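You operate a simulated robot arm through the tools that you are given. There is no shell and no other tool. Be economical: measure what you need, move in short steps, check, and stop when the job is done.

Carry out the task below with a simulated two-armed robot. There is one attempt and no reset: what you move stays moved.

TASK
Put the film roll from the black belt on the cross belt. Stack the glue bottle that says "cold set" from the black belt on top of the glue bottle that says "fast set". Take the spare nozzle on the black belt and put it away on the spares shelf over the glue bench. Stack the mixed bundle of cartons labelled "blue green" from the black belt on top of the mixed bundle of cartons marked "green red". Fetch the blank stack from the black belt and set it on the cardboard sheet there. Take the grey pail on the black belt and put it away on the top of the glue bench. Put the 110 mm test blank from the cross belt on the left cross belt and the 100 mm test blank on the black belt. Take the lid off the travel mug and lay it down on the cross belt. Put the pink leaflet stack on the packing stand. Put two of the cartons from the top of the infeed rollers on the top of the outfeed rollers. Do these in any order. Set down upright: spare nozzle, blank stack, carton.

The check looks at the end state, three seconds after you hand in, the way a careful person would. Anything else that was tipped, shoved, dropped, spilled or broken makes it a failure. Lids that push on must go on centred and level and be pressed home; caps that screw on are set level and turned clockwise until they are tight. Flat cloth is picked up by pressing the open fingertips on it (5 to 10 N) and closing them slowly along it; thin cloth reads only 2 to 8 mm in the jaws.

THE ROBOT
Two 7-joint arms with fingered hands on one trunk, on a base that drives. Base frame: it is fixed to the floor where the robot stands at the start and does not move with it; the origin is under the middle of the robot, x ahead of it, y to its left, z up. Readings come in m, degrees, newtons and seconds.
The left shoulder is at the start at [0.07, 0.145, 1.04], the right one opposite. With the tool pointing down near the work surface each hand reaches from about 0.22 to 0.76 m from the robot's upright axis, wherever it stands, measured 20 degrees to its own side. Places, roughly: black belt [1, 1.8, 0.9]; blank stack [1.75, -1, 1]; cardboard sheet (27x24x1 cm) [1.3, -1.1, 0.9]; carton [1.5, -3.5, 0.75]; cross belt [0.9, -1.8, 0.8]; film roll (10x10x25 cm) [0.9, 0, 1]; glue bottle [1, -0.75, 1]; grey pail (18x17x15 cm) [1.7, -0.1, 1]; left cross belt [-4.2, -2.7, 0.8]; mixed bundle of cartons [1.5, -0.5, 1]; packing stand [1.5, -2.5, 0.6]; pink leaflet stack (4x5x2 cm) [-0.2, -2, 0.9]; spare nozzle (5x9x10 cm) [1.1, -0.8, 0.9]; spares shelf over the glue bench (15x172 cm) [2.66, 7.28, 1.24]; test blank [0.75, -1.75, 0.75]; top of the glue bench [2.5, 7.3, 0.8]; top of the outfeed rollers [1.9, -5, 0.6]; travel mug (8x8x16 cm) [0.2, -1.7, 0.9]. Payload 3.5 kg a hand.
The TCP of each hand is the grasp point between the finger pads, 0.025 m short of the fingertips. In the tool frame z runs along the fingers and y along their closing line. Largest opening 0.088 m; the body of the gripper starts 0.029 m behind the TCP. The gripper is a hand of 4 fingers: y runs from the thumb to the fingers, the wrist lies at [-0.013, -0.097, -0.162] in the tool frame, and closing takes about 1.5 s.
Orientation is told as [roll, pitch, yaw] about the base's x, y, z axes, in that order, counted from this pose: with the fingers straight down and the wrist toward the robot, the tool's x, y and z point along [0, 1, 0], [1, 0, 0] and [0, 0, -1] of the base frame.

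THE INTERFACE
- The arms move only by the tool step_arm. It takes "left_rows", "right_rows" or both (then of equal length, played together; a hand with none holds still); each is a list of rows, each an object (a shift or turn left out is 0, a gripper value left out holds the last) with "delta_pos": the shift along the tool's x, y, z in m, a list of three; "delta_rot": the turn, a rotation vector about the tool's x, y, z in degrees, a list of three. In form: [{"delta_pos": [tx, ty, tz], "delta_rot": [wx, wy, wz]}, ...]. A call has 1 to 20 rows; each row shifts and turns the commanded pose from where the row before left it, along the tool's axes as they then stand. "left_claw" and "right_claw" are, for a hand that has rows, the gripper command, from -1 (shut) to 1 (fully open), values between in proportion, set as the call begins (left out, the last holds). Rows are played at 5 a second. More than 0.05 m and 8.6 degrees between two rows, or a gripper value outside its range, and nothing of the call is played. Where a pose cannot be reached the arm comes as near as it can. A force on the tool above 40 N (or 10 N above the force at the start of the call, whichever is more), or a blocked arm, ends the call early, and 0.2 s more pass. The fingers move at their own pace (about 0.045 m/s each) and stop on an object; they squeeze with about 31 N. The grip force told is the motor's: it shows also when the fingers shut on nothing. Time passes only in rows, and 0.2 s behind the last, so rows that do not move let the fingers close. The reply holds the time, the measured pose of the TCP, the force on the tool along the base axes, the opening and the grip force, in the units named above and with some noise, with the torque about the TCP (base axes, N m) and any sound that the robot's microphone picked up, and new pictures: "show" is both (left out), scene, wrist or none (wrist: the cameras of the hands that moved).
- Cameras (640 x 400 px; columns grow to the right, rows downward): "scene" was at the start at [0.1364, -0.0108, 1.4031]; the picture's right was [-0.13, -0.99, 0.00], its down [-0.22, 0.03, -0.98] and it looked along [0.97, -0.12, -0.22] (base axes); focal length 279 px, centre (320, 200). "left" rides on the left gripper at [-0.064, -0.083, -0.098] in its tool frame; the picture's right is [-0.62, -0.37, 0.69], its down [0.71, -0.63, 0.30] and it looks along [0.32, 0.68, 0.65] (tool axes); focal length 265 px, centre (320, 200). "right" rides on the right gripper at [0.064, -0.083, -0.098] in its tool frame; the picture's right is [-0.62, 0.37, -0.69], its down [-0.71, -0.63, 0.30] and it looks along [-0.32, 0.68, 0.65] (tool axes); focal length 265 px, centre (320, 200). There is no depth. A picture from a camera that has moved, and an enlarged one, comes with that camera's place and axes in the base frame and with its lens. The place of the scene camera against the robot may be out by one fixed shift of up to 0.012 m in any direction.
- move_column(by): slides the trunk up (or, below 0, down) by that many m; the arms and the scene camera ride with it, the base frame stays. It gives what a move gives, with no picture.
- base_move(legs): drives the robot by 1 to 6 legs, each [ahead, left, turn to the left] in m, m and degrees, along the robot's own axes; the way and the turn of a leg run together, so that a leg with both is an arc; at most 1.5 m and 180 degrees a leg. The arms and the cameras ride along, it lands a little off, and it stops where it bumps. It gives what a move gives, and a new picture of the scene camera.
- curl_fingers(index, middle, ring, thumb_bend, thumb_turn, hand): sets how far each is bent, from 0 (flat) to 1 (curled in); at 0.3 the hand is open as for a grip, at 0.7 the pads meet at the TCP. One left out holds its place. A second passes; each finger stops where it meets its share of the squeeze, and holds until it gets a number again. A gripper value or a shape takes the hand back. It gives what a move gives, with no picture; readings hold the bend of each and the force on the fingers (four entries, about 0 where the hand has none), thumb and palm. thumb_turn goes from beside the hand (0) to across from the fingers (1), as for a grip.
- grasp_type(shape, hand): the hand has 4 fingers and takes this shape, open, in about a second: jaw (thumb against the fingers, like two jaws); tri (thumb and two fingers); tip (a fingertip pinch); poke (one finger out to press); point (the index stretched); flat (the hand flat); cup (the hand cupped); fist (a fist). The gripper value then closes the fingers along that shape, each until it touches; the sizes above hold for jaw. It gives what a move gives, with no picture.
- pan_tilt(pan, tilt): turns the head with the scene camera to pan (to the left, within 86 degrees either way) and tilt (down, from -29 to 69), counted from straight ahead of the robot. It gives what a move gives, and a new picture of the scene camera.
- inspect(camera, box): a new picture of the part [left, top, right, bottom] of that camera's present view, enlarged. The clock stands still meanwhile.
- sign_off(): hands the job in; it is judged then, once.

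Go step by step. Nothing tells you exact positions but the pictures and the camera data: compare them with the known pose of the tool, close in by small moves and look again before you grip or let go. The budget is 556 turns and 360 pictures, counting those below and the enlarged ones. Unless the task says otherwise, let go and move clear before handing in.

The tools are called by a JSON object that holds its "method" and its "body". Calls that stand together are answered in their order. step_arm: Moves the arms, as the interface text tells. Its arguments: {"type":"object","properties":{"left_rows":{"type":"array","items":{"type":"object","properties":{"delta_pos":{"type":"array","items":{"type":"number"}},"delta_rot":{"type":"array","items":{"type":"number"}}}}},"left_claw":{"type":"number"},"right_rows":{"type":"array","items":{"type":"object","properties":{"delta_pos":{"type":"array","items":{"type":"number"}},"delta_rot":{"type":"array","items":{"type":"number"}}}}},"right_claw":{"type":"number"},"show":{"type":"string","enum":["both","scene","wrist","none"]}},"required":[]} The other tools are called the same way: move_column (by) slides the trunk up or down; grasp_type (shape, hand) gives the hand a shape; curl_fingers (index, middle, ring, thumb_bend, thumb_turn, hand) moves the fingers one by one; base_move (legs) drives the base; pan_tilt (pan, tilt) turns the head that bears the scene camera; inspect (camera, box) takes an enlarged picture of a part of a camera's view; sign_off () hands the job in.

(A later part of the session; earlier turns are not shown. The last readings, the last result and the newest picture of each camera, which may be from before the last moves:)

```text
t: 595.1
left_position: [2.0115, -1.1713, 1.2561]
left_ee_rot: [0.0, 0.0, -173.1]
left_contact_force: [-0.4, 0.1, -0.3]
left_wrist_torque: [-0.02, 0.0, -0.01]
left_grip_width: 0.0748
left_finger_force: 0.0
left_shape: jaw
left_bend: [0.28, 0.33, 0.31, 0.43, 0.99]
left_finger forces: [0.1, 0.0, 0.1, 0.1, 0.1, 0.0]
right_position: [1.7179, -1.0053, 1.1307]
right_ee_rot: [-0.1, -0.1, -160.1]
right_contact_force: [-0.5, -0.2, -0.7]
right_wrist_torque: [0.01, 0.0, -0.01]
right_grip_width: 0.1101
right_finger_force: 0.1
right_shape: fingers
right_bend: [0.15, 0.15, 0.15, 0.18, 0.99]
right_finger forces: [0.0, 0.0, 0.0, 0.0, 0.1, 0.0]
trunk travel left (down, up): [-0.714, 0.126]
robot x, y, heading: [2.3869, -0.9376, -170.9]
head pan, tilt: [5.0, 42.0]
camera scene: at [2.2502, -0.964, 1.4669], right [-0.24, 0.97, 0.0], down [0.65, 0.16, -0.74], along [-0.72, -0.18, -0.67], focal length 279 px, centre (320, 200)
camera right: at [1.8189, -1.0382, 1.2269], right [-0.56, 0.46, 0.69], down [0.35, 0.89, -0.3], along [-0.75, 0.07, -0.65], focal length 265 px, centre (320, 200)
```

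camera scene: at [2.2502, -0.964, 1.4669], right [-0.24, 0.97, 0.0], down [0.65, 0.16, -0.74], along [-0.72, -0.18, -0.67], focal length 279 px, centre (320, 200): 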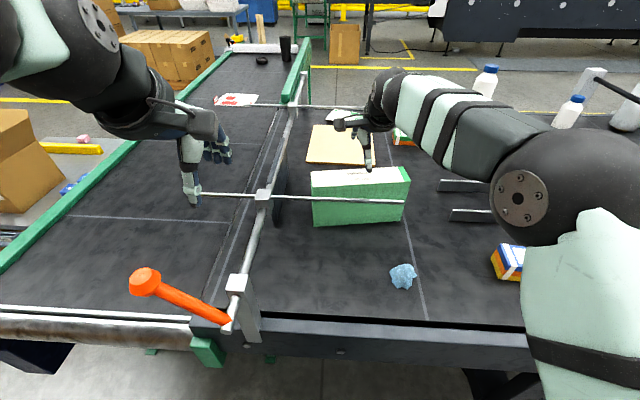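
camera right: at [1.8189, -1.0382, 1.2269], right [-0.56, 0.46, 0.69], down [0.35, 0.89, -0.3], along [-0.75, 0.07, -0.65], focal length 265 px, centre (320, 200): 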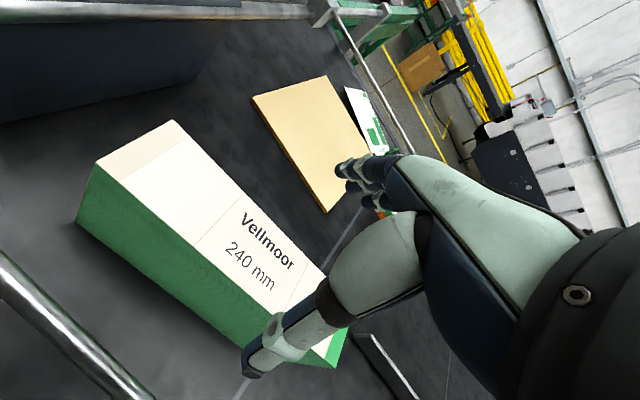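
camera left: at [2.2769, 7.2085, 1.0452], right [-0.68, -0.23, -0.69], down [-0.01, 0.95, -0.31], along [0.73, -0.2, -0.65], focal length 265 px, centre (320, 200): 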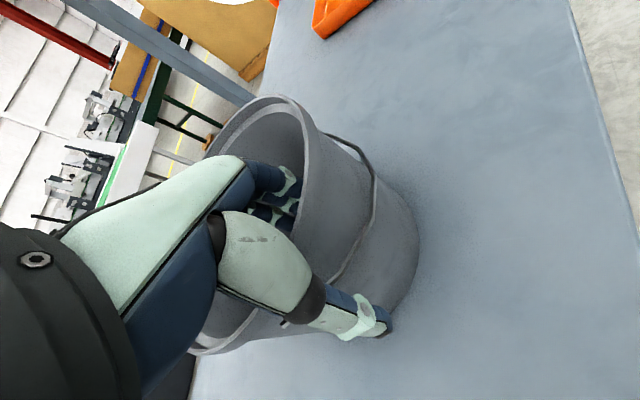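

{"method": "step_arm", "body": {"right_rows": [{"delta_pos": [-0.005, 0.02, 0]}, {"delta_pos": [0, 0, 0.03]}, {"delta_pos": [0, 0, 0.03]}]}}

```text
t: 595.9
left_position: [2.0106, -1.1718, 1.2558]
left_ee_rot: [-0.1, -0.1, -173.2]
left_contact_force: [0.1, 0.0, 0.1]
left_wrist_torque: [-0.03, 0.0, -0.01]
left_grip_width: 0.0746
left_finger_force: 0.0
left_shape: jaw
left_bend: [0.28, 0.33, 0.31, 0.43, 0.99]
left_finger forces: [0.0, 0.0, 0.0, 0.1, 0.1, 0.1]
right_position: [1.6939, -1.006, 1.0707]
right_ee_rot: [-0.1, -0.2, -160.1]
right_contact_force: [0.2, -0.9, -0.4]
right_wrist_torque: [0.03, -0.03, 0.01]
right_grip_width: 0.1102
right_finger_force: 0.0
right_shape: fingers
right_bend: [0.15, 0.15, 0.15, 0.18, 0.99]
right_finger forces: [0.0, 0.0, 0.1, 0.0, 0.1, 0.0]
trunk travel left (down, up): [-0.714, 0.126]
robot x, y, heading: [2.391, -0.9354, -170.9]
head pan, tilt: [5.0, 42.0]
camera scene: at [2.2507, -0.9637, 1.467], right [-0.24, 0.97, 0.0], down [0.65, 0.16, -0.74], along [-0.72, -0.18, -0.67], focal length 279 px, centre (320, 200)
camera right: at [1.7958, -1.0391, 1.1673], right [-0.56, 0.46, 0.69], down [0.35, 0.89, -0.31], along [-0.76, 0.07, -0.65], focal length 265 px, centre (320, 200)
```

scene: 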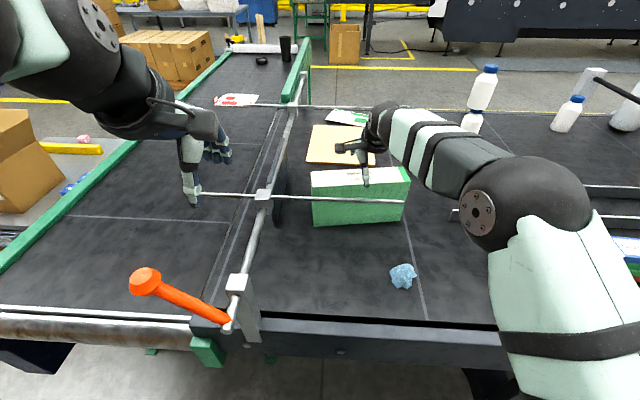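
right: 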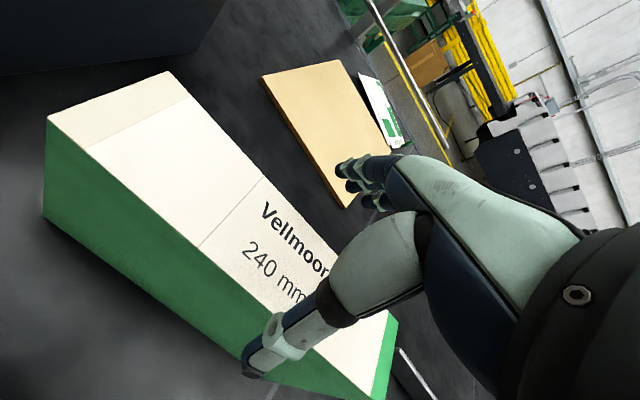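

{"method": "step_arm", "body": {"right_rows": [{"delta_pos": [0, 0, 0.02]}, {"delta_pos": [0, 0, 0.02]}, {"delta_pos": [0, 0, 0.012]}], "show": "none"}}

{"method": "step_arm", "body": {"right_rows": [{}, {}, {}, {}, {}, {}], "right_claw": -1}}

```text
t: 596.7
left_position: [2.0118, -1.1722, 1.2558]
left_ee_rot: [-0.2, -0.1, -173.1]
left_contact_force: [-0.7, -1.5, 0.3]
left_wrist_torque: [0.01, 0.0, 0.03]
left_grip_width: 0.0747
left_finger_force: 0.0
left_shape: jaw
left_bend: [0.28, 0.33, 0.31, 0.43, 0.99]
left_finger forces: [0.1, 0.1, 0.0, 0.0, 0.0, 0.0]
right_position: [1.6958, -1.0056, 1.0201]
right_ee_rot: [-0.1, -0.1, -160.1]
right_contact_force: [-0.8, -1.0, 0.7]
right_wrist_torque: [-0.02, -0.01, -0.03]
right_grip_width: 0.1104
right_finger_force: 0.1
right_shape: fingers
right_bend: [0.15, 0.15, 0.15, 0.18, 0.99]
right_finger forces: [0.1, 0.0, 0.0, 0.1, 0.0, 0.0]
trunk travel left (down, up): [-0.714, 0.126]
robot x, y, heading: [2.3867, -0.9349, -170.9]
head pan, tilt: [5.0, 42.0]
```

```text
t: 598.1
left_position: [2.0118, -1.1715, 1.2545]
left_ee_rot: [-0.1, 0.0, -173.1]
left_contact_force: [0.2, -0.3, 0.0]
left_wrist_torque: [-0.02, 0.0, 0.01]
left_grip_width: 0.0748
left_finger_force: 0.1
left_shape: jaw
left_bend: [0.28, 0.33, 0.31, 0.43, 0.99]
left_finger forces: [0.0, 0.0, 0.0, 0.0, 0.0, 0.0]
right_position: [1.6963, -1.0039, 1.0195]
right_ee_rot: [-0.1, -0.1, -160.1]
right_contact_force: [-0.9, 0.5, 1.3]
right_wrist_torque: [-0.23, 0.5, 0.13]
right_grip_width: 0.0645
right_finger_force: 31.0
right_shape: jaw
right_bend: [0.27, 0.39, 0.35, 0.49, 0.98]
right_finger forces: [26.7, 11.8, 4.1, 0.0, 42.0, 0.1]
trunk travel left (down, up): [-0.714, 0.126]
robot x, y, heading: [2.3877, -0.9333, -171.0]
head pan, tilt: [5.0, 42.0]
camera scene: at [2.251, -0.9636, 1.467], right [-0.24, 0.97, 0.0], down [0.65, 0.16, -0.74], along [-0.72, -0.18, -0.67], focal length 279 px, centre (320, 200)
camera right: at [1.7969, -1.0379, 1.1169], right [-0.56, 0.46, 0.69], down [0.35, 0.89, -0.3], along [-0.76, 0.07, -0.65], focal length 265 px, centre (320, 200)
```

scene: 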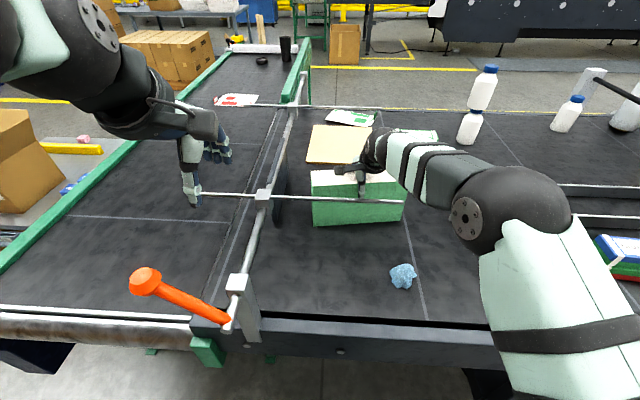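
right: 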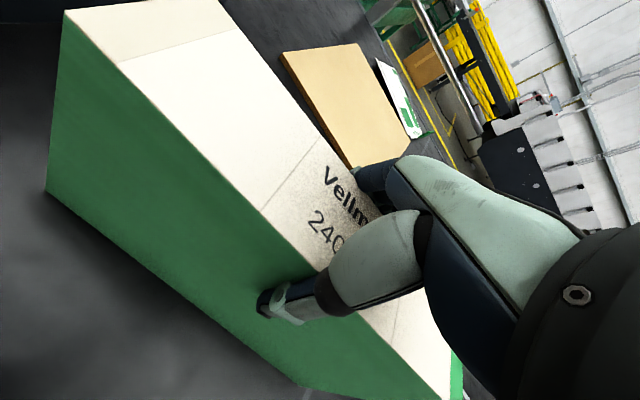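

Stack gripped. Lift straight up well above the rods.

{"method": "step_arm", "body": {"right_rows": [{"delta_pos": [0, 0, -0.015]}, {"delta_pos": [0, 0, -0.025]}, {"delta_pos": [0, 0, -0.04]}, {"delta_pos": [0, 0, -0.04]}, {"delta_pos": [0, 0, -0.03]}], "show": "none"}}

{"method": "move_column", "body": {"by": 0.125}}

{"method": "pan_tilt", "body": {"pan": 0, "tilt": 35}}

```text
t: 599.3
left_position: [2.0116, -1.1724, 1.2537]
left_ee_rot: [-0.1, -0.1, -173.2]
left_contact_force: [-0.8, 0.3, -0.6]
left_wrist_torque: [0.0, -0.02, 0.0]
left_grip_width: 0.0748
left_finger_force: 0.1
left_shape: jaw
left_bend: [0.28, 0.33, 0.31, 0.43, 0.99]
left_finger forces: [0.0, 0.1, 0.0, 0.1, 0.1, 0.0]
right_position: [1.6947, -1.0041, 1.1671]
right_ee_rot: [-0.1, 0.3, -160.1]
right_contact_force: [0.7, 0.4, -13.8]
right_wrist_torque: [-0.02, 0.03, -0.03]
right_grip_width: 0.0643
right_finger_force: 31.3
right_shape: jaw
right_bend: [0.28, 0.4, 0.36, 0.49, 0.98]
right_finger forces: [22.4, 11.2, 3.8, 0.1, 38.6, 0.0]
trunk travel left (down, up): [-0.714, 0.126]
robot x, y, heading: [2.3903, -0.9352, -171.0]
head pan, tilt: [5.0, 42.0]
```

```text
t: 600.9
left_position: [2.0099, -1.172, 1.3793]
left_ee_rot: [-0.1, 0.0, -173.0]
left_contact_force: [0.4, -0.2, -0.5]
left_wrist_torque: [0.01, 0.05, -0.01]
left_grip_width: 0.0747
left_finger_force: 0.0
left_shape: jaw
left_bend: [0.28, 0.33, 0.31, 0.43, 0.99]
left_finger forces: [0.1, 0.0, 0.0, 0.0, 0.1, 0.0]
right_position: [1.6935, -1.0047, 1.2915]
right_ee_rot: [0.0, 0.1, -160.1]
right_contact_force: [-0.7, -0.1, -13.8]
right_wrist_torque: [0.0, -0.01, -0.01]
right_grip_width: 0.0643
right_finger_force: 31.2
right_shape: jaw
right_bend: [0.28, 0.4, 0.36, 0.49, 0.98]
right_finger forces: [22.5, 11.3, 3.7, 0.0, 38.5, 0.1]
trunk travel left (down, up): [-0.839, 0.001]
robot x, y, heading: [2.3887, -0.9347, -170.9]
head pan, tilt: [5.0, 42.0]
```

```text
t: 601.5
left_position: [2.0091, -1.1716, 1.3788]
left_ee_rot: [-0.1, 0.0, -173.1]
left_contact_force: [1.2, 0.2, -0.5]
left_wrist_torque: [0.0, 0.01, -0.02]
left_grip_width: 0.0746
left_finger_force: 0.1
left_shape: jaw
left_bend: [0.28, 0.33, 0.31, 0.43, 0.99]
left_finger forces: [0.0, 0.0, 0.0, 0.0, 0.1, 0.1]
right_position: [1.6934, -1.0045, 1.2898]
right_ee_rot: [0.0, 0.1, -160.1]
right_contact_force: [-0.4, -0.5, -13.8]
right_wrist_torque: [-0.04, 0.01, 0.03]
right_grip_width: 0.0643
right_finger_force: 30.9
right_shape: jaw
right_bend: [0.28, 0.4, 0.36, 0.49, 0.98]
right_finger forces: [22.5, 11.4, 3.8, 0.0, 38.5, 0.0]
trunk travel left (down, up): [-0.839, 0.001]
robot x, y, heading: [2.3851, -0.9364, -170.8]
head pan, tilt: [0.0, 35.0]
camera scene: at [2.2413, -0.9578, 1.602], right [-0.16, 0.99, 0.0], down [0.57, 0.09, -0.82], along [-0.81, -0.13, -0.58], focal length 279 px, centre (320, 200)
```

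scene: 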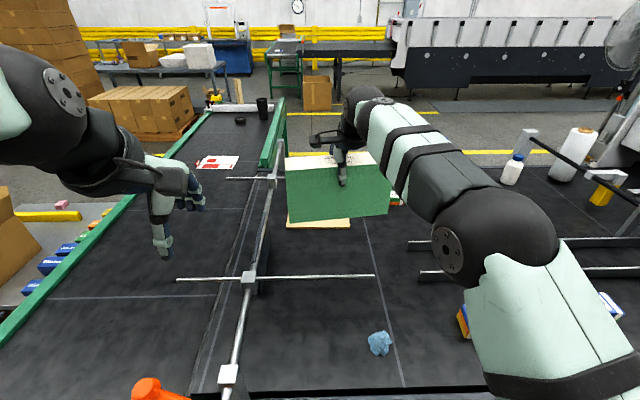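

Held firmly (1.4 kg). Retract the arm and start the way back around (first part).

{"method": "step_arm", "body": {"right_rows": [{"delta_pos": [0, -0.04, -0.01]}, {"delta_pos": [0, -0.04, 0]}, {"delta_pos": [0, -0.04, 0]}, {"delta_pos": [0, -0.04, 0]}, {"delta_pos": [0, -0.04, 0]}], "show": "none"}}

{"method": "base_move", "body": {"legs": [[-0.35, -0.3, 0], [-0.3, -0.5, 0], [-0.25, -0.75, 0], [0, 0, 171], [1.4, 0, 0], [1.4, 0, 0]]}}

{"method": "pan_tilt", "body": {"pan": 0, "tilt": 30}}

```text
t: 602.7
left_position: [2.0142, -1.1702, 1.383]
left_ee_rot: [0.0, -0.2, -173.0]
left_contact_force: [0.5, 0.8, -0.6]
left_wrist_torque: [0.0, -0.03, 0.0]
left_grip_width: 0.0747
left_finger_force: 0.1
left_shape: jaw
left_bend: [0.28, 0.33, 0.31, 0.43, 0.99]
left_finger forces: [0.0, 0.0, 0.0, 0.1, 0.0, 0.0]
right_position: [1.8882, -0.9342, 1.3026]
right_ee_rot: [0.0, -0.2, -160.1]
right_contact_force: [1.6, 1.5, -14.4]
right_wrist_torque: [0.05, 0.0, 0.03]
right_grip_width: 0.0636
right_finger_force: 30.8
right_shape: jaw
right_bend: [0.28, 0.41, 0.37, 0.49, 0.98]
right_finger forces: [21.7, 11.0, 3.9, 0.0, 37.8, 0.0]
trunk travel left (down, up): [-0.839, 0.001]
robot x, y, heading: [2.3872, -0.9355, -170.7]
head pan, tilt: [0.0, 35.0]
```

```text
t: 632.6
left_position: [6.2495, 1.006, 1.3792]
left_ee_rot: [-0.1, -0.1, -0.8]
left_contact_force: [0.4, -0.1, -0.5]
left_wrist_torque: [-0.01, -0.01, -0.01]
left_grip_width: 0.0746
left_finger_force: 0.1
left_shape: jaw
left_bend: [0.28, 0.33, 0.31, 0.43, 0.99]
left_finger forces: [0.0, 0.0, 0.0, 0.0, 0.0, 0.1]
right_position: [6.3415, 0.7555, 1.3015]
right_ee_rot: [-0.1, 0.0, 12.2]
right_contact_force: [0.9, -0.1, -14.4]
right_wrist_torque: [0.0, 0.0, -0.02]
right_grip_width: 0.0631
right_finger_force: 30.3
right_shape: jaw
right_bend: [0.28, 0.41, 0.37, 0.49, 0.98]
right_finger forces: [19.5, 10.2, 3.6, 0.0, 33.2, 0.1]
trunk travel left (down, up): [-0.839, 0.001]
robot x, y, heading: [5.8445, 0.8238, 0.9]
head pan, tilt: [0.0, 35.0]
camera scene: at [5.9772, 0.8273, 1.6023], right [0.02, -1.0, 0.0], down [-0.57, -0.01, -0.82], along [0.82, 0.02, -0.57], focal length 279 px, centre (320, 200)
```

scene: 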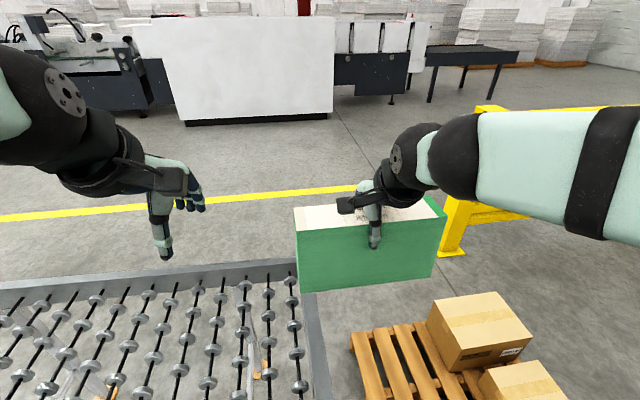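

```text
t: 633.2
left_position: [6.2497, 1.0057, 1.3809]
left_ee_rot: [-0.1, -0.1, -0.7]
left_contact_force: [0.2, -0.8, -0.1]
left_wrist_torque: [-0.03, -0.02, -0.01]
left_grip_width: 0.0744
left_finger_force: 0.0
left_shape: jaw
left_bend: [0.28, 0.33, 0.31, 0.43, 0.99]
left_finger forces: [0.1, 0.0, 0.1, 0.0, 0.1, 0.1]
right_position: [6.3419, 0.7559, 1.3003]
right_ee_rot: [-0.1, 0.1, 12.2]
right_contact_force: [-0.1, 0.1, -14.0]
right_wrist_torque: [0.01, -0.02, 0.01]
right_grip_width: 0.0632
right_finger_force: 30.7
right_shape: jaw
right_bend: [0.29, 0.41, 0.37, 0.49, 0.98]
right_finger forces: [19.7, 10.2, 4.0, 0.0, 33.9, 0.1]
trunk travel left (down, up): [-0.839, 0.001]
robot x, y, heading: [5.8473, 0.8215, 1.6]
head pan, tilt: [0.0, 30.0]
camera scene: at [5.9801, 0.8274, 1.61], right [0.02, -1.0, 0.0], down [-0.5, -0.01, -0.87], along [0.86, 0.02, -0.5], focal length 279 px, centre (320, 200)
```

scene: 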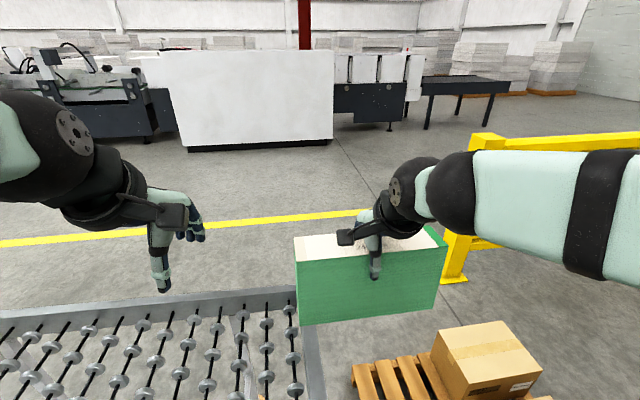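

{"method": "base_move", "body": {"legs": [[0, 0, -91.5], [1.0, 0.0, 0], [0.95, 0, 0], [0, 1.15, 0], [1.45, 0, 0], [0.85, 0, 0]]}}

{"method": "base_move", "body": {"legs": [[1.3, 0.0, 0], [0, 0, -90], [1.2, -0.1, 0]]}}

```text
t: 663.1
left_position: [7.254, -3.782, 1.3801]
left_ee_rot: [-0.2, -0.1, -90.9]
left_contact_force: [-0.2, 1.1, -0.1]
left_wrist_torque: [0.0, 0.03, 0.01]
left_grip_width: 0.0747
left_finger_force: 0.1
left_shape: jaw
left_bend: [0.28, 0.33, 0.31, 0.43, 0.99]
left_finger forces: [0.0, 0.0, 0.0, 0.0, 0.1, 0.0]
right_position: [7.0036, -3.8734, 1.302]
right_ee_rot: [-0.1, 0.0, -77.9]
right_contact_force: [-0.2, 0.0, -13.5]
right_wrist_torque: [0.02, 0.0, -0.02]
right_grip_width: 0.0626
right_finger_force: 31.1
right_shape: jaw
right_bend: [0.29, 0.42, 0.38, 0.49, 0.98]
right_finger forces: [18.7, 9.8, 3.8, 0.1, 32.2, 0.0]
trunk travel left (down, up): [-0.839, 0.001]
robot x, y, heading: [7.0716, -3.3789, -88.7]
head pan, tilt: [0.0, 30.0]
camera scene: at [7.0684, -3.5174, 1.6102], right [-1.0, -0.02, 0.0], down [-0.01, 0.5, -0.87], along [0.02, -0.87, -0.5], focal length 279 px, centre (320, 200)
```

scene: 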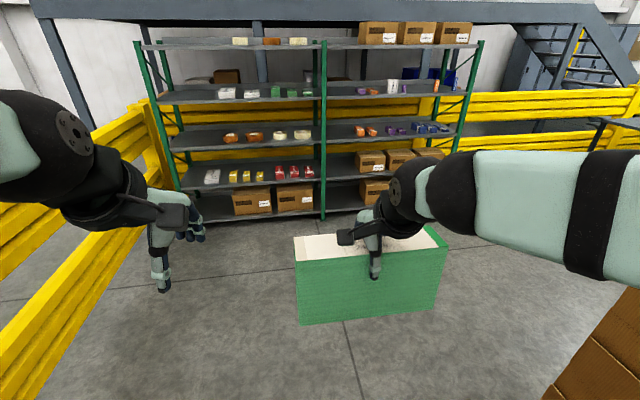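

```text
t: 679.1
left_position: [5.5007, -4.8093, 1.3808]
left_ee_rot: [-0.1, -0.1, -179.9]
left_contact_force: [0.5, -0.1, -0.6]
left_wrist_torque: [-0.02, -0.03, 0.0]
left_grip_width: 0.0746
left_finger_force: 0.1
left_shape: jaw
left_bend: [0.28, 0.33, 0.31, 0.43, 0.99]
left_finger forces: [0.0, 0.0, 0.0, 0.0, 0.1, 0.0]
right_position: [5.405, -4.561, 1.302]
right_ee_rot: [-0.1, 0.1, -166.8]
right_contact_force: [0.0, -0.2, -14.3]
right_wrist_torque: [0.0, -0.01, -0.03]
right_grip_width: 0.0623
right_finger_force: 30.6
right_shape: jaw
right_bend: [0.29, 0.42, 0.38, 0.49, 0.98]
right_finger forces: [18.0, 9.4, 3.9, 0.1, 30.9, 0.1]
trunk travel left (down, up): [-0.839, 0.001]
robot x, y, heading: [5.9007, -4.6223, -177.9]
head pan, tilt: [0.0, 30.0]
camera scene: at [5.7542, -4.6255, 1.6101], right [-0.04, 1.0, 0.0], down [0.5, 0.02, -0.87], along [-0.86, -0.04, -0.5], focal length 279 px, centre (320, 200)
```

scene: 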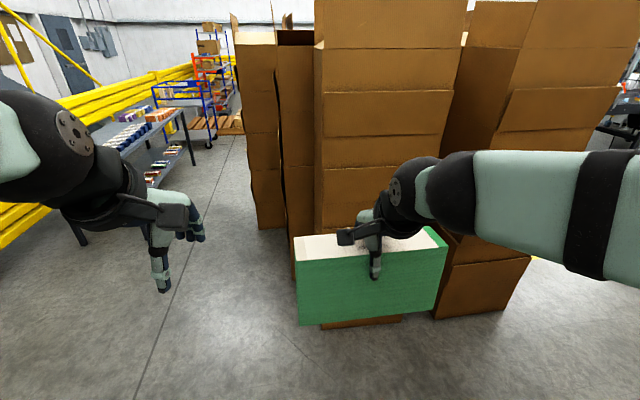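

{"method": "base_move", "body": {"legs": [[0, 0.95, -2], [1.3, 0.0, 0], [0.9, 0.25, 0], [1.4, 0, 0], [1.0, 0, 0]]}}

{"method": "pan_tilt", "body": {"pan": -45, "tilt": 25}}

```text
t: 706.3
left_position: [0.899, -6.1488, 1.3792]
left_ee_rot: [0.0, -0.1, 180.0]
left_contact_force: [0.8, -0.9, 0.4]
left_wrist_torque: [0.03, -0.02, -0.02]
left_grip_width: 0.0745
left_finger_force: 0.2
left_shape: jaw
left_bend: [0.28, 0.33, 0.31, 0.43, 0.99]
left_finger forces: [0.0, 0.1, 0.1, 0.0, 0.1, 0.1]
right_position: [0.8043, -5.9011, 1.3016]
right_ee_rot: [0.0, 0.2, -166.9]
right_contact_force: [0.2, -0.2, -13.4]
right_wrist_torque: [0.01, 0.01, 0.01]
right_grip_width: 0.0624
right_finger_force: 30.4
right_shape: jaw
right_bend: [0.29, 0.42, 0.38, 0.49, 0.98]
right_finger forces: [18.3, 9.7, 4.0, 0.0, 31.6, 0.1]
trunk travel left (down, up): [-0.839, 0.001]
robot x, y, heading: [1.3037, -5.9622, -178.2]
head pan, tilt: [0.0, 30.0]
camera scene: at [1.1532, -5.9649, 1.6101], right [-0.04, 1.0, 0.0], down [0.5, 0.02, -0.87], along [-0.86, -0.03, -0.5], focal length 279 px, centre (320, 200)
```

scene: 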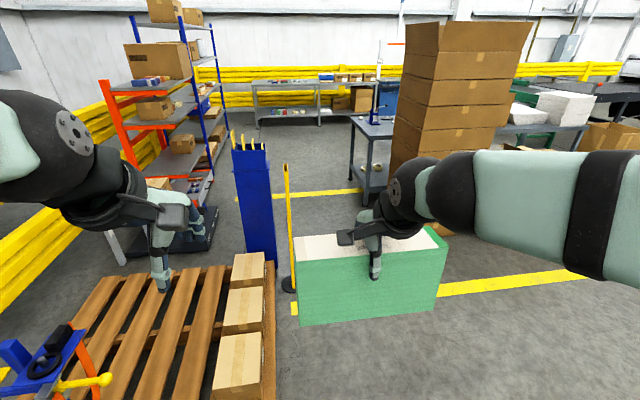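

```text
t: 707.4
left_position: [0.898, -6.149, 1.38]
left_ee_rot: [-0.1, -0.1, 180.0]
left_contact_force: [0.4, 0.5, 0.1]
left_wrist_torque: [-0.03, 0.01, 0.0]
left_grip_width: 0.0747
left_finger_force: 0.1
left_shape: jaw
left_bend: [0.28, 0.33, 0.31, 0.43, 0.99]
left_finger forces: [0.1, 0.1, 0.1, 0.1, 0.0, 0.0]
right_position: [0.8025, -5.8998, 1.3002]
right_ee_rot: [-0.1, 0.1, -167.0]
right_contact_force: [-0.1, 0.6, -13.2]
right_wrist_torque: [-0.01, 0.06, -0.01]
right_grip_width: 0.0625
right_finger_force: 31.1
right_shape: jaw
right_bend: [0.29, 0.42, 0.38, 0.49, 0.98]
right_finger forces: [18.5, 9.8, 4.0, 0.0, 31.7, 0.1]
trunk travel left (down, up): [-0.839, 0.001]
robot x, y, heading: [1.3018, -5.9612, -177.9]
head pan, tilt: [-45.0, 25.0]
camera scene: at [1.1746, -5.8991, 1.618], right [0.68, 0.73, 0.0], down [0.31, -0.29, -0.91], along [-0.66, 0.62, -0.42], focal length 279 px, centre (320, 200)
```

scene: 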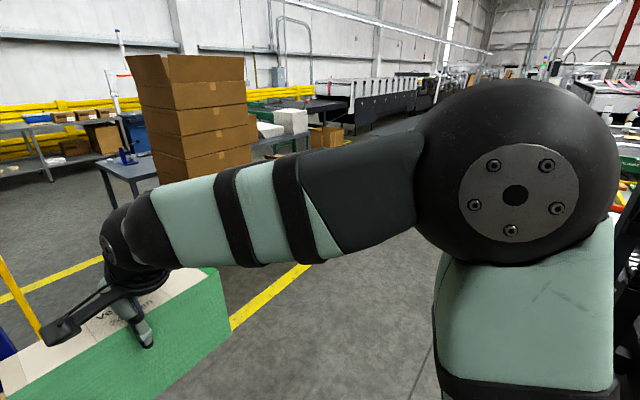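

{"method": "base_move", "body": {"legs": [[0.75, -1.0, 0], [0.2, -0.4, 0], [0, 0, -170]]}}

{"method": "pan_tilt", "body": {"pan": 10, "tilt": 25}}

```text
t: 723.1
left_position: [0.6542, -4.3281, 1.3805]
left_ee_rot: [-0.1, -0.1, 9.7]
left_contact_force: [-0.4, -0.2, 0.2]
left_wrist_torque: [0.0, 0.0, 0.02]
left_grip_width: 0.0746
left_finger_force: 0.1
left_shape: jaw
left_bend: [0.28, 0.33, 0.31, 0.43, 0.99]
left_finger forces: [0.0, 0.0, 0.0, 0.0, 0.0, 0.1]
right_position: [0.7914, -4.5587, 1.3005]
right_ee_rot: [0.0, 0.1, 22.9]
right_contact_force: [0.3, 0.0, -14.3]
right_wrist_torque: [0.03, -0.01, 0.04]
right_grip_width: 0.062
right_finger_force: 30.7
right_shape: jaw
right_bend: [0.29, 0.42, 0.38, 0.49, 0.97]
right_finger forces: [17.2, 9.0, 3.8, 0.0, 29.3, 0.0]
trunk travel left (down, up): [-0.839, 0.001]
robot x, y, heading: [0.2876, -4.5857, 11.9]
head pan, tilt: [-45.0, 25.0]
camera scene: at [0.4119, -4.622, 1.618], right [-0.54, -0.84, 0.0], down [-0.36, 0.23, -0.91], along [0.76, -0.49, -0.42], focal length 279 px, centre (320, 200)
```

scene: 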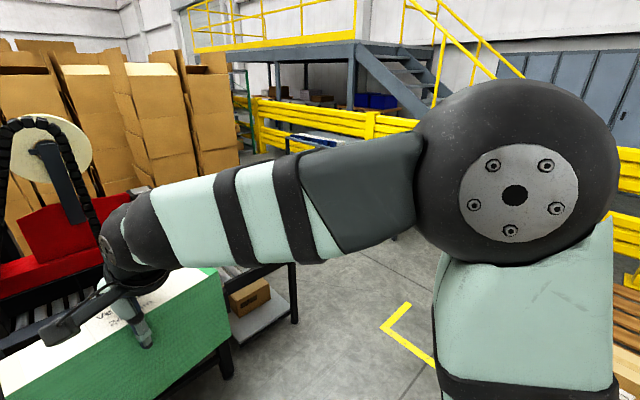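

```text
t: 724.3
left_position: [0.6553, -4.3298, 1.3799]
left_ee_rot: [-0.1, -0.1, 9.8]
left_contact_force: [-0.5, 0.4, 0.6]
left_wrist_torque: [0.02, 0.01, 0.0]
left_grip_width: 0.0745
left_finger_force: 0.1
left_shape: jaw
left_bend: [0.28, 0.33, 0.31, 0.43, 0.99]
left_finger forces: [0.1, 0.0, 0.0, 0.0, 0.1, 0.0]
right_position: [0.7913, -4.558, 1.301]
right_ee_rot: [-0.1, 0.3, 22.8]
right_contact_force: [-0.2, -0.2, -13.9]
right_wrist_torque: [0.0, -0.04, -0.01]
right_grip_width: 0.0618
right_finger_force: 30.6
right_shape: jaw
right_bend: [0.29, 0.42, 0.39, 0.49, 0.97]
right_finger forces: [17.7, 9.4, 4.2, 0.1, 30.4, 0.0]
trunk travel left (down, up): [-0.839, 0.001]
robot x, y, heading: [0.2892, -4.5822, 12.1]
head pan, tilt: [10.0, 25.0]
camera scene: at [0.4201, -4.5376, 1.618], right [0.37, -0.93, 0.0], down [-0.39, -0.16, -0.91], along [0.84, 0.34, -0.42], focal length 279 px, centre (320, 200)
```

scene: 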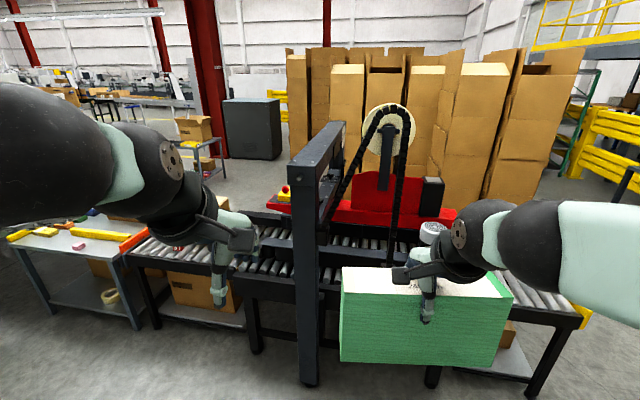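

I deliver the blank stack first. Drive around to the near side of the black belt.

{"method": "base_move", "body": {"legs": [[-1.05, 0, -12], [0, 1.5, 0], [0, 1.45, 0], [0, 0.5, 0], [1.3, 0, 0]]}}

{"method": "pan_tilt", "body": {"pan": 0, "tilt": 45}}

```text
t: 729.3
left_position: [-0.2917, -4.5248, 1.3801]
left_ee_rot: [-0.2, -0.1, -1.2]
left_contact_force: [-0.8, -0.7, 0.6]
left_wrist_torque: [0.01, -0.01, -0.02]
left_grip_width: 0.0746
left_finger_force: 0.1
left_shape: jaw
left_bend: [0.28, 0.33, 0.31, 0.43, 0.99]
left_finger forces: [0.0, 0.0, 0.0, 0.0, 0.0, 0.1]
right_position: [-0.2019, -4.7752, 1.2963]
right_ee_rot: [-0.3, 0.8, 12.2]
right_contact_force: [0.5, 0.4, -11.6]
right_wrist_torque: [-0.02, -0.05, 0.04]
right_grip_width: 0.0619
right_finger_force: 31.3
right_shape: jaw
right_bend: [0.29, 0.43, 0.39, 0.48, 0.97]
right_finger forces: [18.3, 9.6, 4.2, 0.1, 31.0, 0.0]
trunk travel left (down, up): [-0.839, 0.001]
robot x, y, heading: [-0.6947, -4.7108, 1.1]
head pan, tilt: [10.0, 25.0]
stopped in leg 1: the robot was blocked; the commanded pose is now the measured one
camera scene: at [-0.5614, -4.6854, 1.6181], right [0.19, -0.98, 0.0], down [-0.42, -0.08, -0.91], along [0.89, 0.17, -0.42], focal length 279 px, centre (320, 200)
```

scene: 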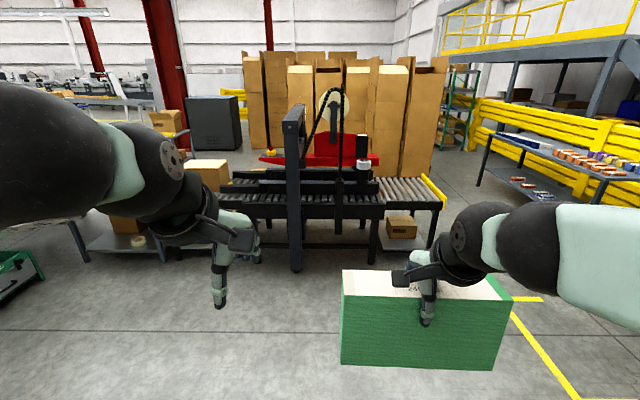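

```text
t: 730.1
left_position: [-0.2916, -4.5277, 1.3804]
left_ee_rot: [-0.2, -0.1, -1.1]
left_contact_force: [0.7, -0.8, 0.3]
left_wrist_torque: [0.04, -0.01, 0.0]
left_grip_width: 0.0748
left_finger_force: 0.0
left_shape: jaw
left_bend: [0.28, 0.33, 0.31, 0.43, 0.99]
left_finger forces: [0.1, 0.1, 0.0, 0.0, 0.0, 0.1]
right_position: [-0.2007, -4.7783, 1.299]
right_ee_rot: [-0.2, 0.4, 12.1]
right_contact_force: [0.2, -0.6, -14.4]
right_wrist_torque: [-0.04, 0.0, 0.01]
right_grip_width: 0.062
right_finger_force: 30.9
right_shape: jaw
right_bend: [0.29, 0.43, 0.39, 0.48, 0.97]
right_finger forces: [18.2, 9.6, 4.1, 0.0, 31.3, 0.1]
trunk travel left (down, up): [-0.839, 0.001]
robot x, y, heading: [-0.6952, -4.7092, 1.1]
head pan, tilt: [0.0, 45.0]
camera scene: at [-0.5703, -4.7052, 1.5876], right [0.02, -1.0, 0.0], down [-0.71, -0.01, -0.71], along [0.71, 0.01, -0.71], focal length 279 px, centre (320, 200)
```

scene: 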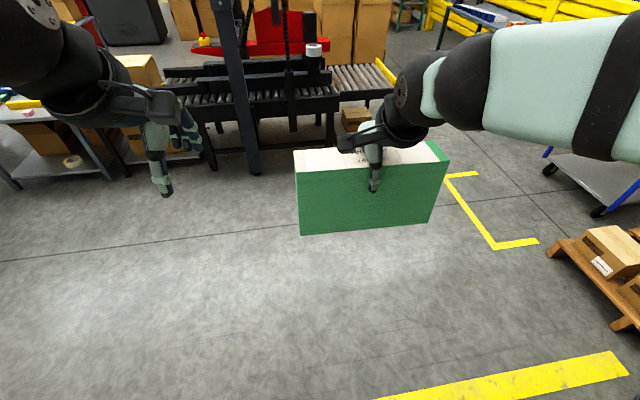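

The base touched the pallet behind; move forward slightly and continue north, then in to the belt.

{"method": "base_move", "body": {"legs": [[0.25, 0, -1], [0, 1.5, 0], [-0.33, 0.3, 0], [0, 1.4, 0], [0, 0.33, 0], [1.3, 0, 0]]}}

{"method": "pan_tilt", "body": {"pan": 0, "tilt": 45}}

```text
t: 755.6
left_position: [0.9221, -1.0515, 1.3802]
left_ee_rot: [-0.1, -0.2, -3.2]
left_contact_force: [0.8, 0.1, 0.1]
left_wrist_torque: [0.0, 0.01, -0.03]
left_grip_width: 0.0746
left_finger_force: 0.1
left_shape: jaw
left_bend: [0.28, 0.33, 0.31, 0.43, 0.99]
left_finger forces: [0.0, 0.0, 0.0, 0.0, 0.0, 0.0]
right_position: [1.0022, -1.3054, 1.299]
right_ee_rot: [-0.1, 0.5, 10.1]
right_contact_force: [1.2, -0.1, -13.7]
right_wrist_torque: [0.02, -0.06, 0.0]
right_grip_width: 0.062
right_finger_force: 31.5
right_shape: jaw
right_bend: [0.29, 0.43, 0.39, 0.48, 0.97]
right_finger forces: [18.2, 9.5, 4.1, 0.0, 30.9, 0.0]
trunk travel left (down, up): [-0.839, 0.001]
robot x, y, heading: [0.5108, -1.2185, -1.0]
head pan, tilt: [0.0, 45.0]
camera scene: at [0.6363, -1.2201, 1.5875], right [-0.02, -1.0, 0.0], down [-0.71, 0.01, -0.71], along [0.71, -0.01, -0.71], focal length 279 px, centre (320, 200)
```

scene: 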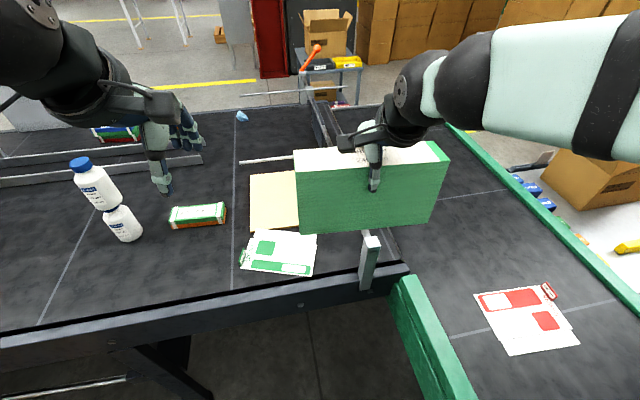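

```text
t: 756.2
left_position: [0.9217, -1.0522, 1.3811]
left_ee_rot: [-0.1, -0.2, -3.2]
left_contact_force: [-0.8, 0.2, 0.1]
left_wrist_torque: [0.0, 0.02, -0.01]
left_grip_width: 0.0748
left_finger_force: 0.1
left_shape: jaw
left_bend: [0.28, 0.33, 0.31, 0.43, 0.99]
left_finger forces: [0.0, 0.0, 0.0, 0.0, 0.0, 0.1]
right_position: [1.0022, -1.3068, 1.2977]
right_ee_rot: [-0.2, 0.7, 9.9]
right_contact_force: [1.0, 0.2, -13.6]
right_wrist_torque: [0.02, -0.02, 0.03]
right_grip_width: 0.0618
right_finger_force: 31.6
right_shape: jaw
right_bend: [0.29, 0.43, 0.39, 0.48, 0.97]
right_finger forces: [18.1, 9.4, 4.2, 0.1, 30.8, 0.0]
trunk travel left (down, up): [-0.839, 0.001]
robot x, y, heading: [0.5068, -1.2188, -0.8]
head pan, tilt: [0.0, 45.0]
camera scene: at [0.6367, -1.2201, 1.5875], right [-0.02, -1.0, 0.0], down [-0.71, 0.01, -0.71], along [0.71, -0.01, -0.71], focal length 279 px, centre (320, 200)
```

scene: 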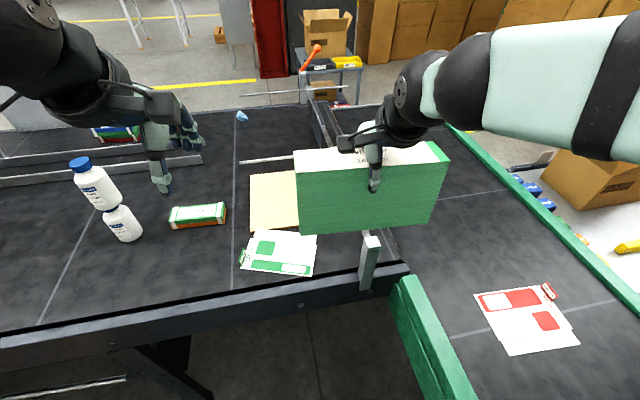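

Cardboard corners are known; a second rod (z≈1.07) crosses above its middle, so I'll set the stack on its near part, centre (1.236,-1.128), yaw 7.5°.

{"method": "base_move", "body": {"legs": [[0.1, 0.19, 1]]}}

{"method": "step_arm", "body": {"right_rows": [{"delta_rot": [-0.7, 0, 1.3], "delta_pos": [0, 0.04, 0]}, {"delta_pos": [0, 0.04, 0]}, {"delta_pos": [0, 0.03, 0]}, {"delta_pos": [0, 0.02, 0]}]}}

```text
t: 757.9
left_position: [1.0163, -0.8579, 1.3817]
left_ee_rot: [0.2, -0.2, -2.3]
left_contact_force: [-0.3, -0.9, -0.2]
left_wrist_torque: [0.03, -0.03, 0.02]
left_grip_width: 0.0745
left_finger_force: 0.1
left_shape: jaw
left_bend: [0.28, 0.33, 0.31, 0.43, 0.99]
left_finger forces: [0.0, 0.0, 0.1, 0.0, 0.0, 0.1]
right_position: [1.1011, -1.1112, 1.2996]
right_ee_rot: [0.0, 0.5, 10.8]
right_contact_force: [-0.3, -1.2, -13.9]
right_wrist_torque: [0.0, -0.03, 0.0]
right_grip_width: 0.0619
right_finger_force: 31.2
right_shape: jaw
right_bend: [0.29, 0.43, 0.39, 0.48, 0.97]
right_finger forces: [18.0, 9.4, 4.1, 0.0, 30.9, 0.0]
trunk travel left (down, up): [-0.839, 0.001]
robot x, y, heading: [0.6099, -1.0265, -0.1]
head pan, tilt: [0.0, 45.0]
camera scene: at [0.7331, -1.0304, 1.5876], right [0.0, -1.0, 0.0], down [-0.71, 0.0, -0.71], along [0.71, 0.0, -0.71], focal length 279 px, centre (320, 200)
```

scene: 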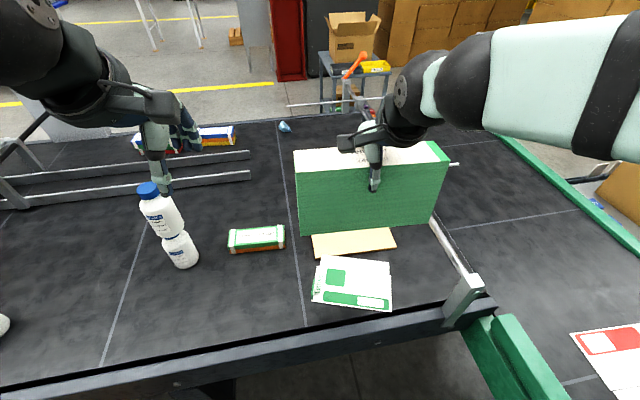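

```text
t: 758.9
left_position: [1.0201, -0.8524, 1.3791]
left_ee_rot: [0.0, -0.1, -2.4]
left_contact_force: [0.7, -0.3, 0.4]
left_wrist_torque: [-0.02, 0.01, -0.01]
left_grip_width: 0.0745
left_finger_force: 0.1
left_shape: jaw
left_bend: [0.28, 0.33, 0.31, 0.43, 0.99]
left_finger forces: [0.0, 0.1, 0.0, 0.1, 0.0, 0.0]
right_position: [1.2333, -1.0827, 1.2934]
right_ee_rot: [-0.3, 0.1, 9.5]
right_contact_force: [0.1, 0.1, -14.1]
right_wrist_torque: [0.0, -0.03, 0.02]
right_grip_width: 0.0619
right_finger_force: 30.7
right_shape: jaw
right_bend: [0.3, 0.43, 0.39, 0.48, 0.97]
right_finger forces: [18.4, 9.6, 4.2, 0.0, 31.1, 0.0]
trunk travel left (down, up): [-0.839, 0.001]
robot x, y, heading: [0.6104, -1.0236, -0.2]
head pan, tilt: [0.0, 45.0]
camera scene: at [0.7379, -1.0235, 1.5872], right [0.0, -1.0, 0.0], down [-0.71, 0.0, -0.7], along [0.7, 0.0, -0.71], focal length 279 px, centre (320, 200)
camera right: at [1.1404, -1.0333, 1.391], right [0.47, -0.55, 0.69], down [-0.5, -0.81, -0.3], along [0.73, -0.21, -0.65], focal length 265 px, centre (320, 200)
```

scene: 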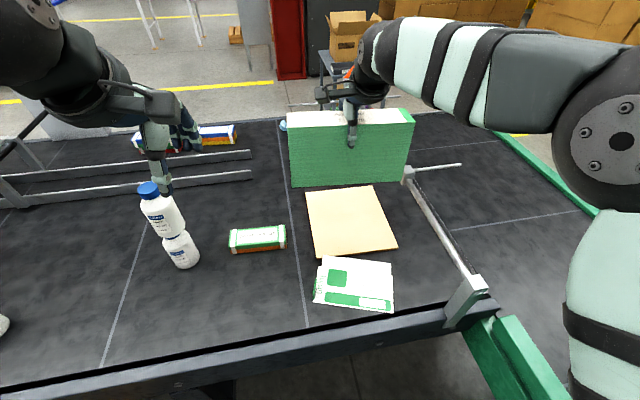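
right: 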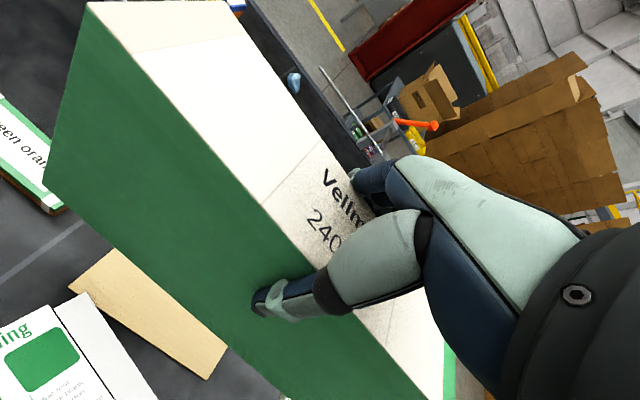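

{"method": "step_arm", "body": {"right_rows": [{"delta_rot": [0, 0, 2], "delta_pos": [-0.022, -0.003, 0]}, {"delta_pos": [-0.022, 0, 0]}], "show": "none"}}

{"method": "move_column", "body": {"by": -0.1}}

{"method": "step_arm", "body": {"right_rows": [{"delta_pos": [0, 0, 0.025]}, {"delta_pos": [0, 0, 0.025]}]}}

```text
t: 759.5
left_position: [1.0203, -0.8563, 1.3799]
left_ee_rot: [0.0, 0.0, -2.5]
left_contact_force: [0.0, 0.1, 0.1]
left_wrist_torque: [0.02, 0.0, 0.01]
left_grip_width: 0.0747
left_finger_force: 0.0
left_shape: jaw
left_bend: [0.28, 0.33, 0.31, 0.43, 0.99]
left_finger forces: [0.0, 0.0, 0.0, 0.0, 0.0, 0.0]
right_position: [1.2362, -1.1309, 1.2959]
right_ee_rot: [0.0, 0.1, 7.4]
right_contact_force: [-0.4, 0.2, -13.5]
right_wrist_torque: [0.0, -0.04, 0.02]
right_grip_width: 0.0614
right_finger_force: 30.5
right_shape: jaw
right_bend: [0.3, 0.43, 0.39, 0.48, 0.97]
right_finger forces: [18.3, 9.7, 4.2, 0.0, 31.5, 0.1]
trunk travel left (down, up): [-0.839, 0.001]
robot x, y, heading: [0.6096, -1.0282, -0.0]
head pan, tilt: [0.0, 45.0]
```

```text
t: 760.8
left_position: [1.0197, -0.8538, 1.2793]
left_ee_rot: [-0.1, -0.1, -2.5]
left_contact_force: [0.3, -0.7, 0.2]
left_wrist_torque: [0.03, -0.01, -0.02]
left_grip_width: 0.0746
left_finger_force: 0.2
left_shape: jaw
left_bend: [0.28, 0.33, 0.31, 0.43, 0.99]
left_finger forces: [0.1, 0.1, 0.0, 0.0, 0.0, 0.0]
right_position: [1.2338, -1.1295, 1.1965]
right_ee_rot: [-0.2, 0.1, 7.4]
right_contact_force: [0.1, 0.5, -14.1]
right_wrist_torque: [-0.03, -0.02, -0.02]
right_grip_width: 0.0616
right_finger_force: 31.4
right_shape: jaw
right_bend: [0.3, 0.43, 0.39, 0.48, 0.97]
right_finger forces: [18.5, 9.5, 4.0, 0.1, 31.0, 0.1]
trunk travel left (down, up): [-0.739, 0.101]
robot x, y, heading: [0.611, -1.0239, -0.0]
head pan, tilt: [0.0, 45.0]
```

```text
t: 761.4
left_position: [1.0201, -0.8546, 1.2796]
left_ee_rot: [0.0, 0.1, -2.4]
left_contact_force: [-0.7, -0.1, -0.7]
left_wrist_torque: [-0.01, 0.02, -0.03]
left_grip_width: 0.0747
left_finger_force: 0.0
left_shape: jaw
left_bend: [0.28, 0.33, 0.31, 0.43, 0.99]
left_finger forces: [0.0, 0.0, 0.0, 0.0, 0.1, 0.1]
right_position: [1.2368, -1.1291, 1.1468]
right_ee_rot: [0.0, 0.0, 7.5]
right_contact_force: [0.7, 0.6, -13.7]
right_wrist_torque: [0.0, -0.06, -0.02]
right_grip_width: 0.0615
right_finger_force: 31.3
right_shape: jaw
right_bend: [0.3, 0.43, 0.39, 0.48, 0.97]
right_finger forces: [18.4, 9.5, 4.1, 0.1, 30.9, 0.1]
trunk travel left (down, up): [-0.739, 0.101]
robot x, y, heading: [0.6113, -1.0258, -0.1]
head pan, tilt: [0.0, 45.0]
camera scene: at [0.7376, -1.0254, 1.4872], right [0.0, -1.0, 0.0], down [-0.71, 0.0, -0.7], along [0.7, 0.0, -0.71], focal length 279 px, centre (320, 200)
camera right: at [1.1468, -1.0772, 1.2428], right [0.45, -0.56, 0.69], down [-0.53, -0.79, -0.3], along [0.72, -0.23, -0.65], focal length 265 px, centre (320, 200)
```

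scene: 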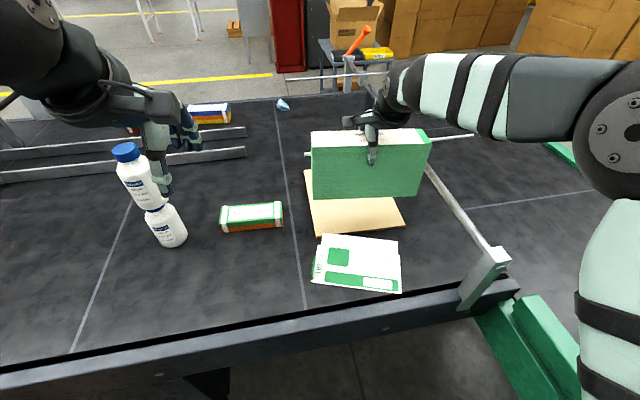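
right: 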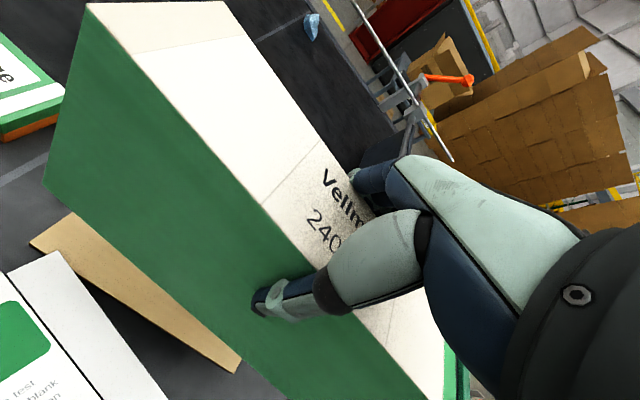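

{"method": "step_arm", "body": {"right_rows": [{"delta_pos": [0, 0, 0.02]}, {"delta_pos": [0, 0, 0.02]}, {"delta_pos": [0, 0, 0.02]}, {"delta_pos": [0, 0, 0.02]}]}}

```text
t: 762.4
left_position: [1.0203, -0.8528, 1.2807]
left_ee_rot: [0.1, 0.0, -2.3]
left_contact_force: [0.8, -0.3, -0.3]
left_wrist_torque: [0.01, -0.01, 0.0]
left_grip_width: 0.0749
left_finger_force: 0.0
left_shape: jaw
left_bend: [0.28, 0.33, 0.31, 0.43, 0.99]
left_finger forces: [0.0, 0.0, 0.0, 0.0, 0.1, 0.0]
right_position: [1.2359, -1.1295, 1.0673]
right_ee_rot: [0.1, 0.0, 7.5]
right_contact_force: [0.4, 0.1, -13.0]
right_wrist_torque: [0.01, -0.03, -0.02]
right_grip_width: 0.0617
right_finger_force: 31.3
right_shape: jaw
right_bend: [0.3, 0.43, 0.39, 0.48, 0.97]
right_finger forces: [18.5, 9.6, 4.1, 0.0, 30.5, 0.0]
trunk travel left (down, up): [-0.739, 0.101]
robot x, y, heading: [0.609, -1.0219, 0.1]
head pan, tilt: [0.0, 45.0]
camera scene: at [0.7371, -1.0252, 1.4872], right [0.0, -1.0, 0.0], down [-0.71, 0.0, -0.7], along [0.7, 0.0, -0.71], focal length 279 px, centre (320, 200)
camera right: at [1.1455, -1.0787, 1.1632], right [0.45, -0.56, 0.69], down [-0.53, -0.79, -0.3], along [0.72, -0.23, -0.65], focal length 265 px, centre (320, 200)
```

scene: 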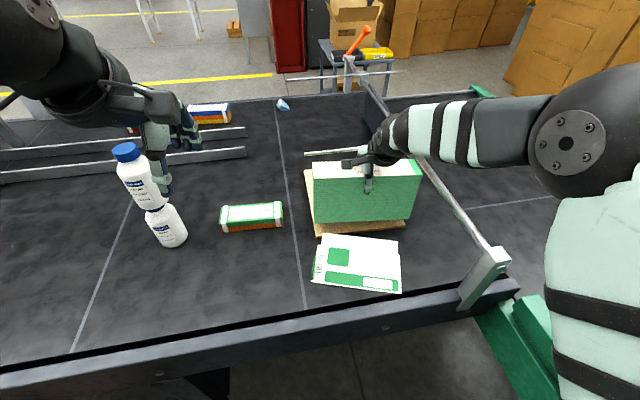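
right: 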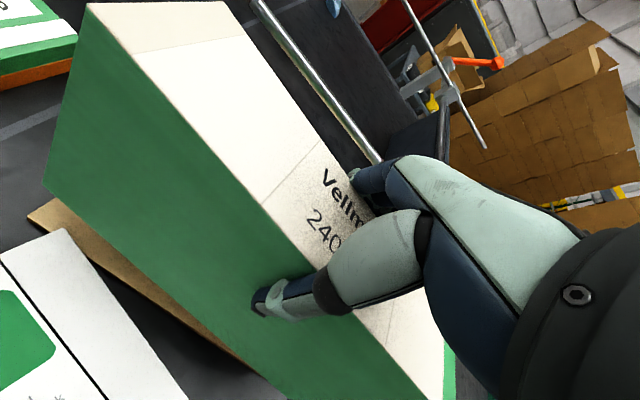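

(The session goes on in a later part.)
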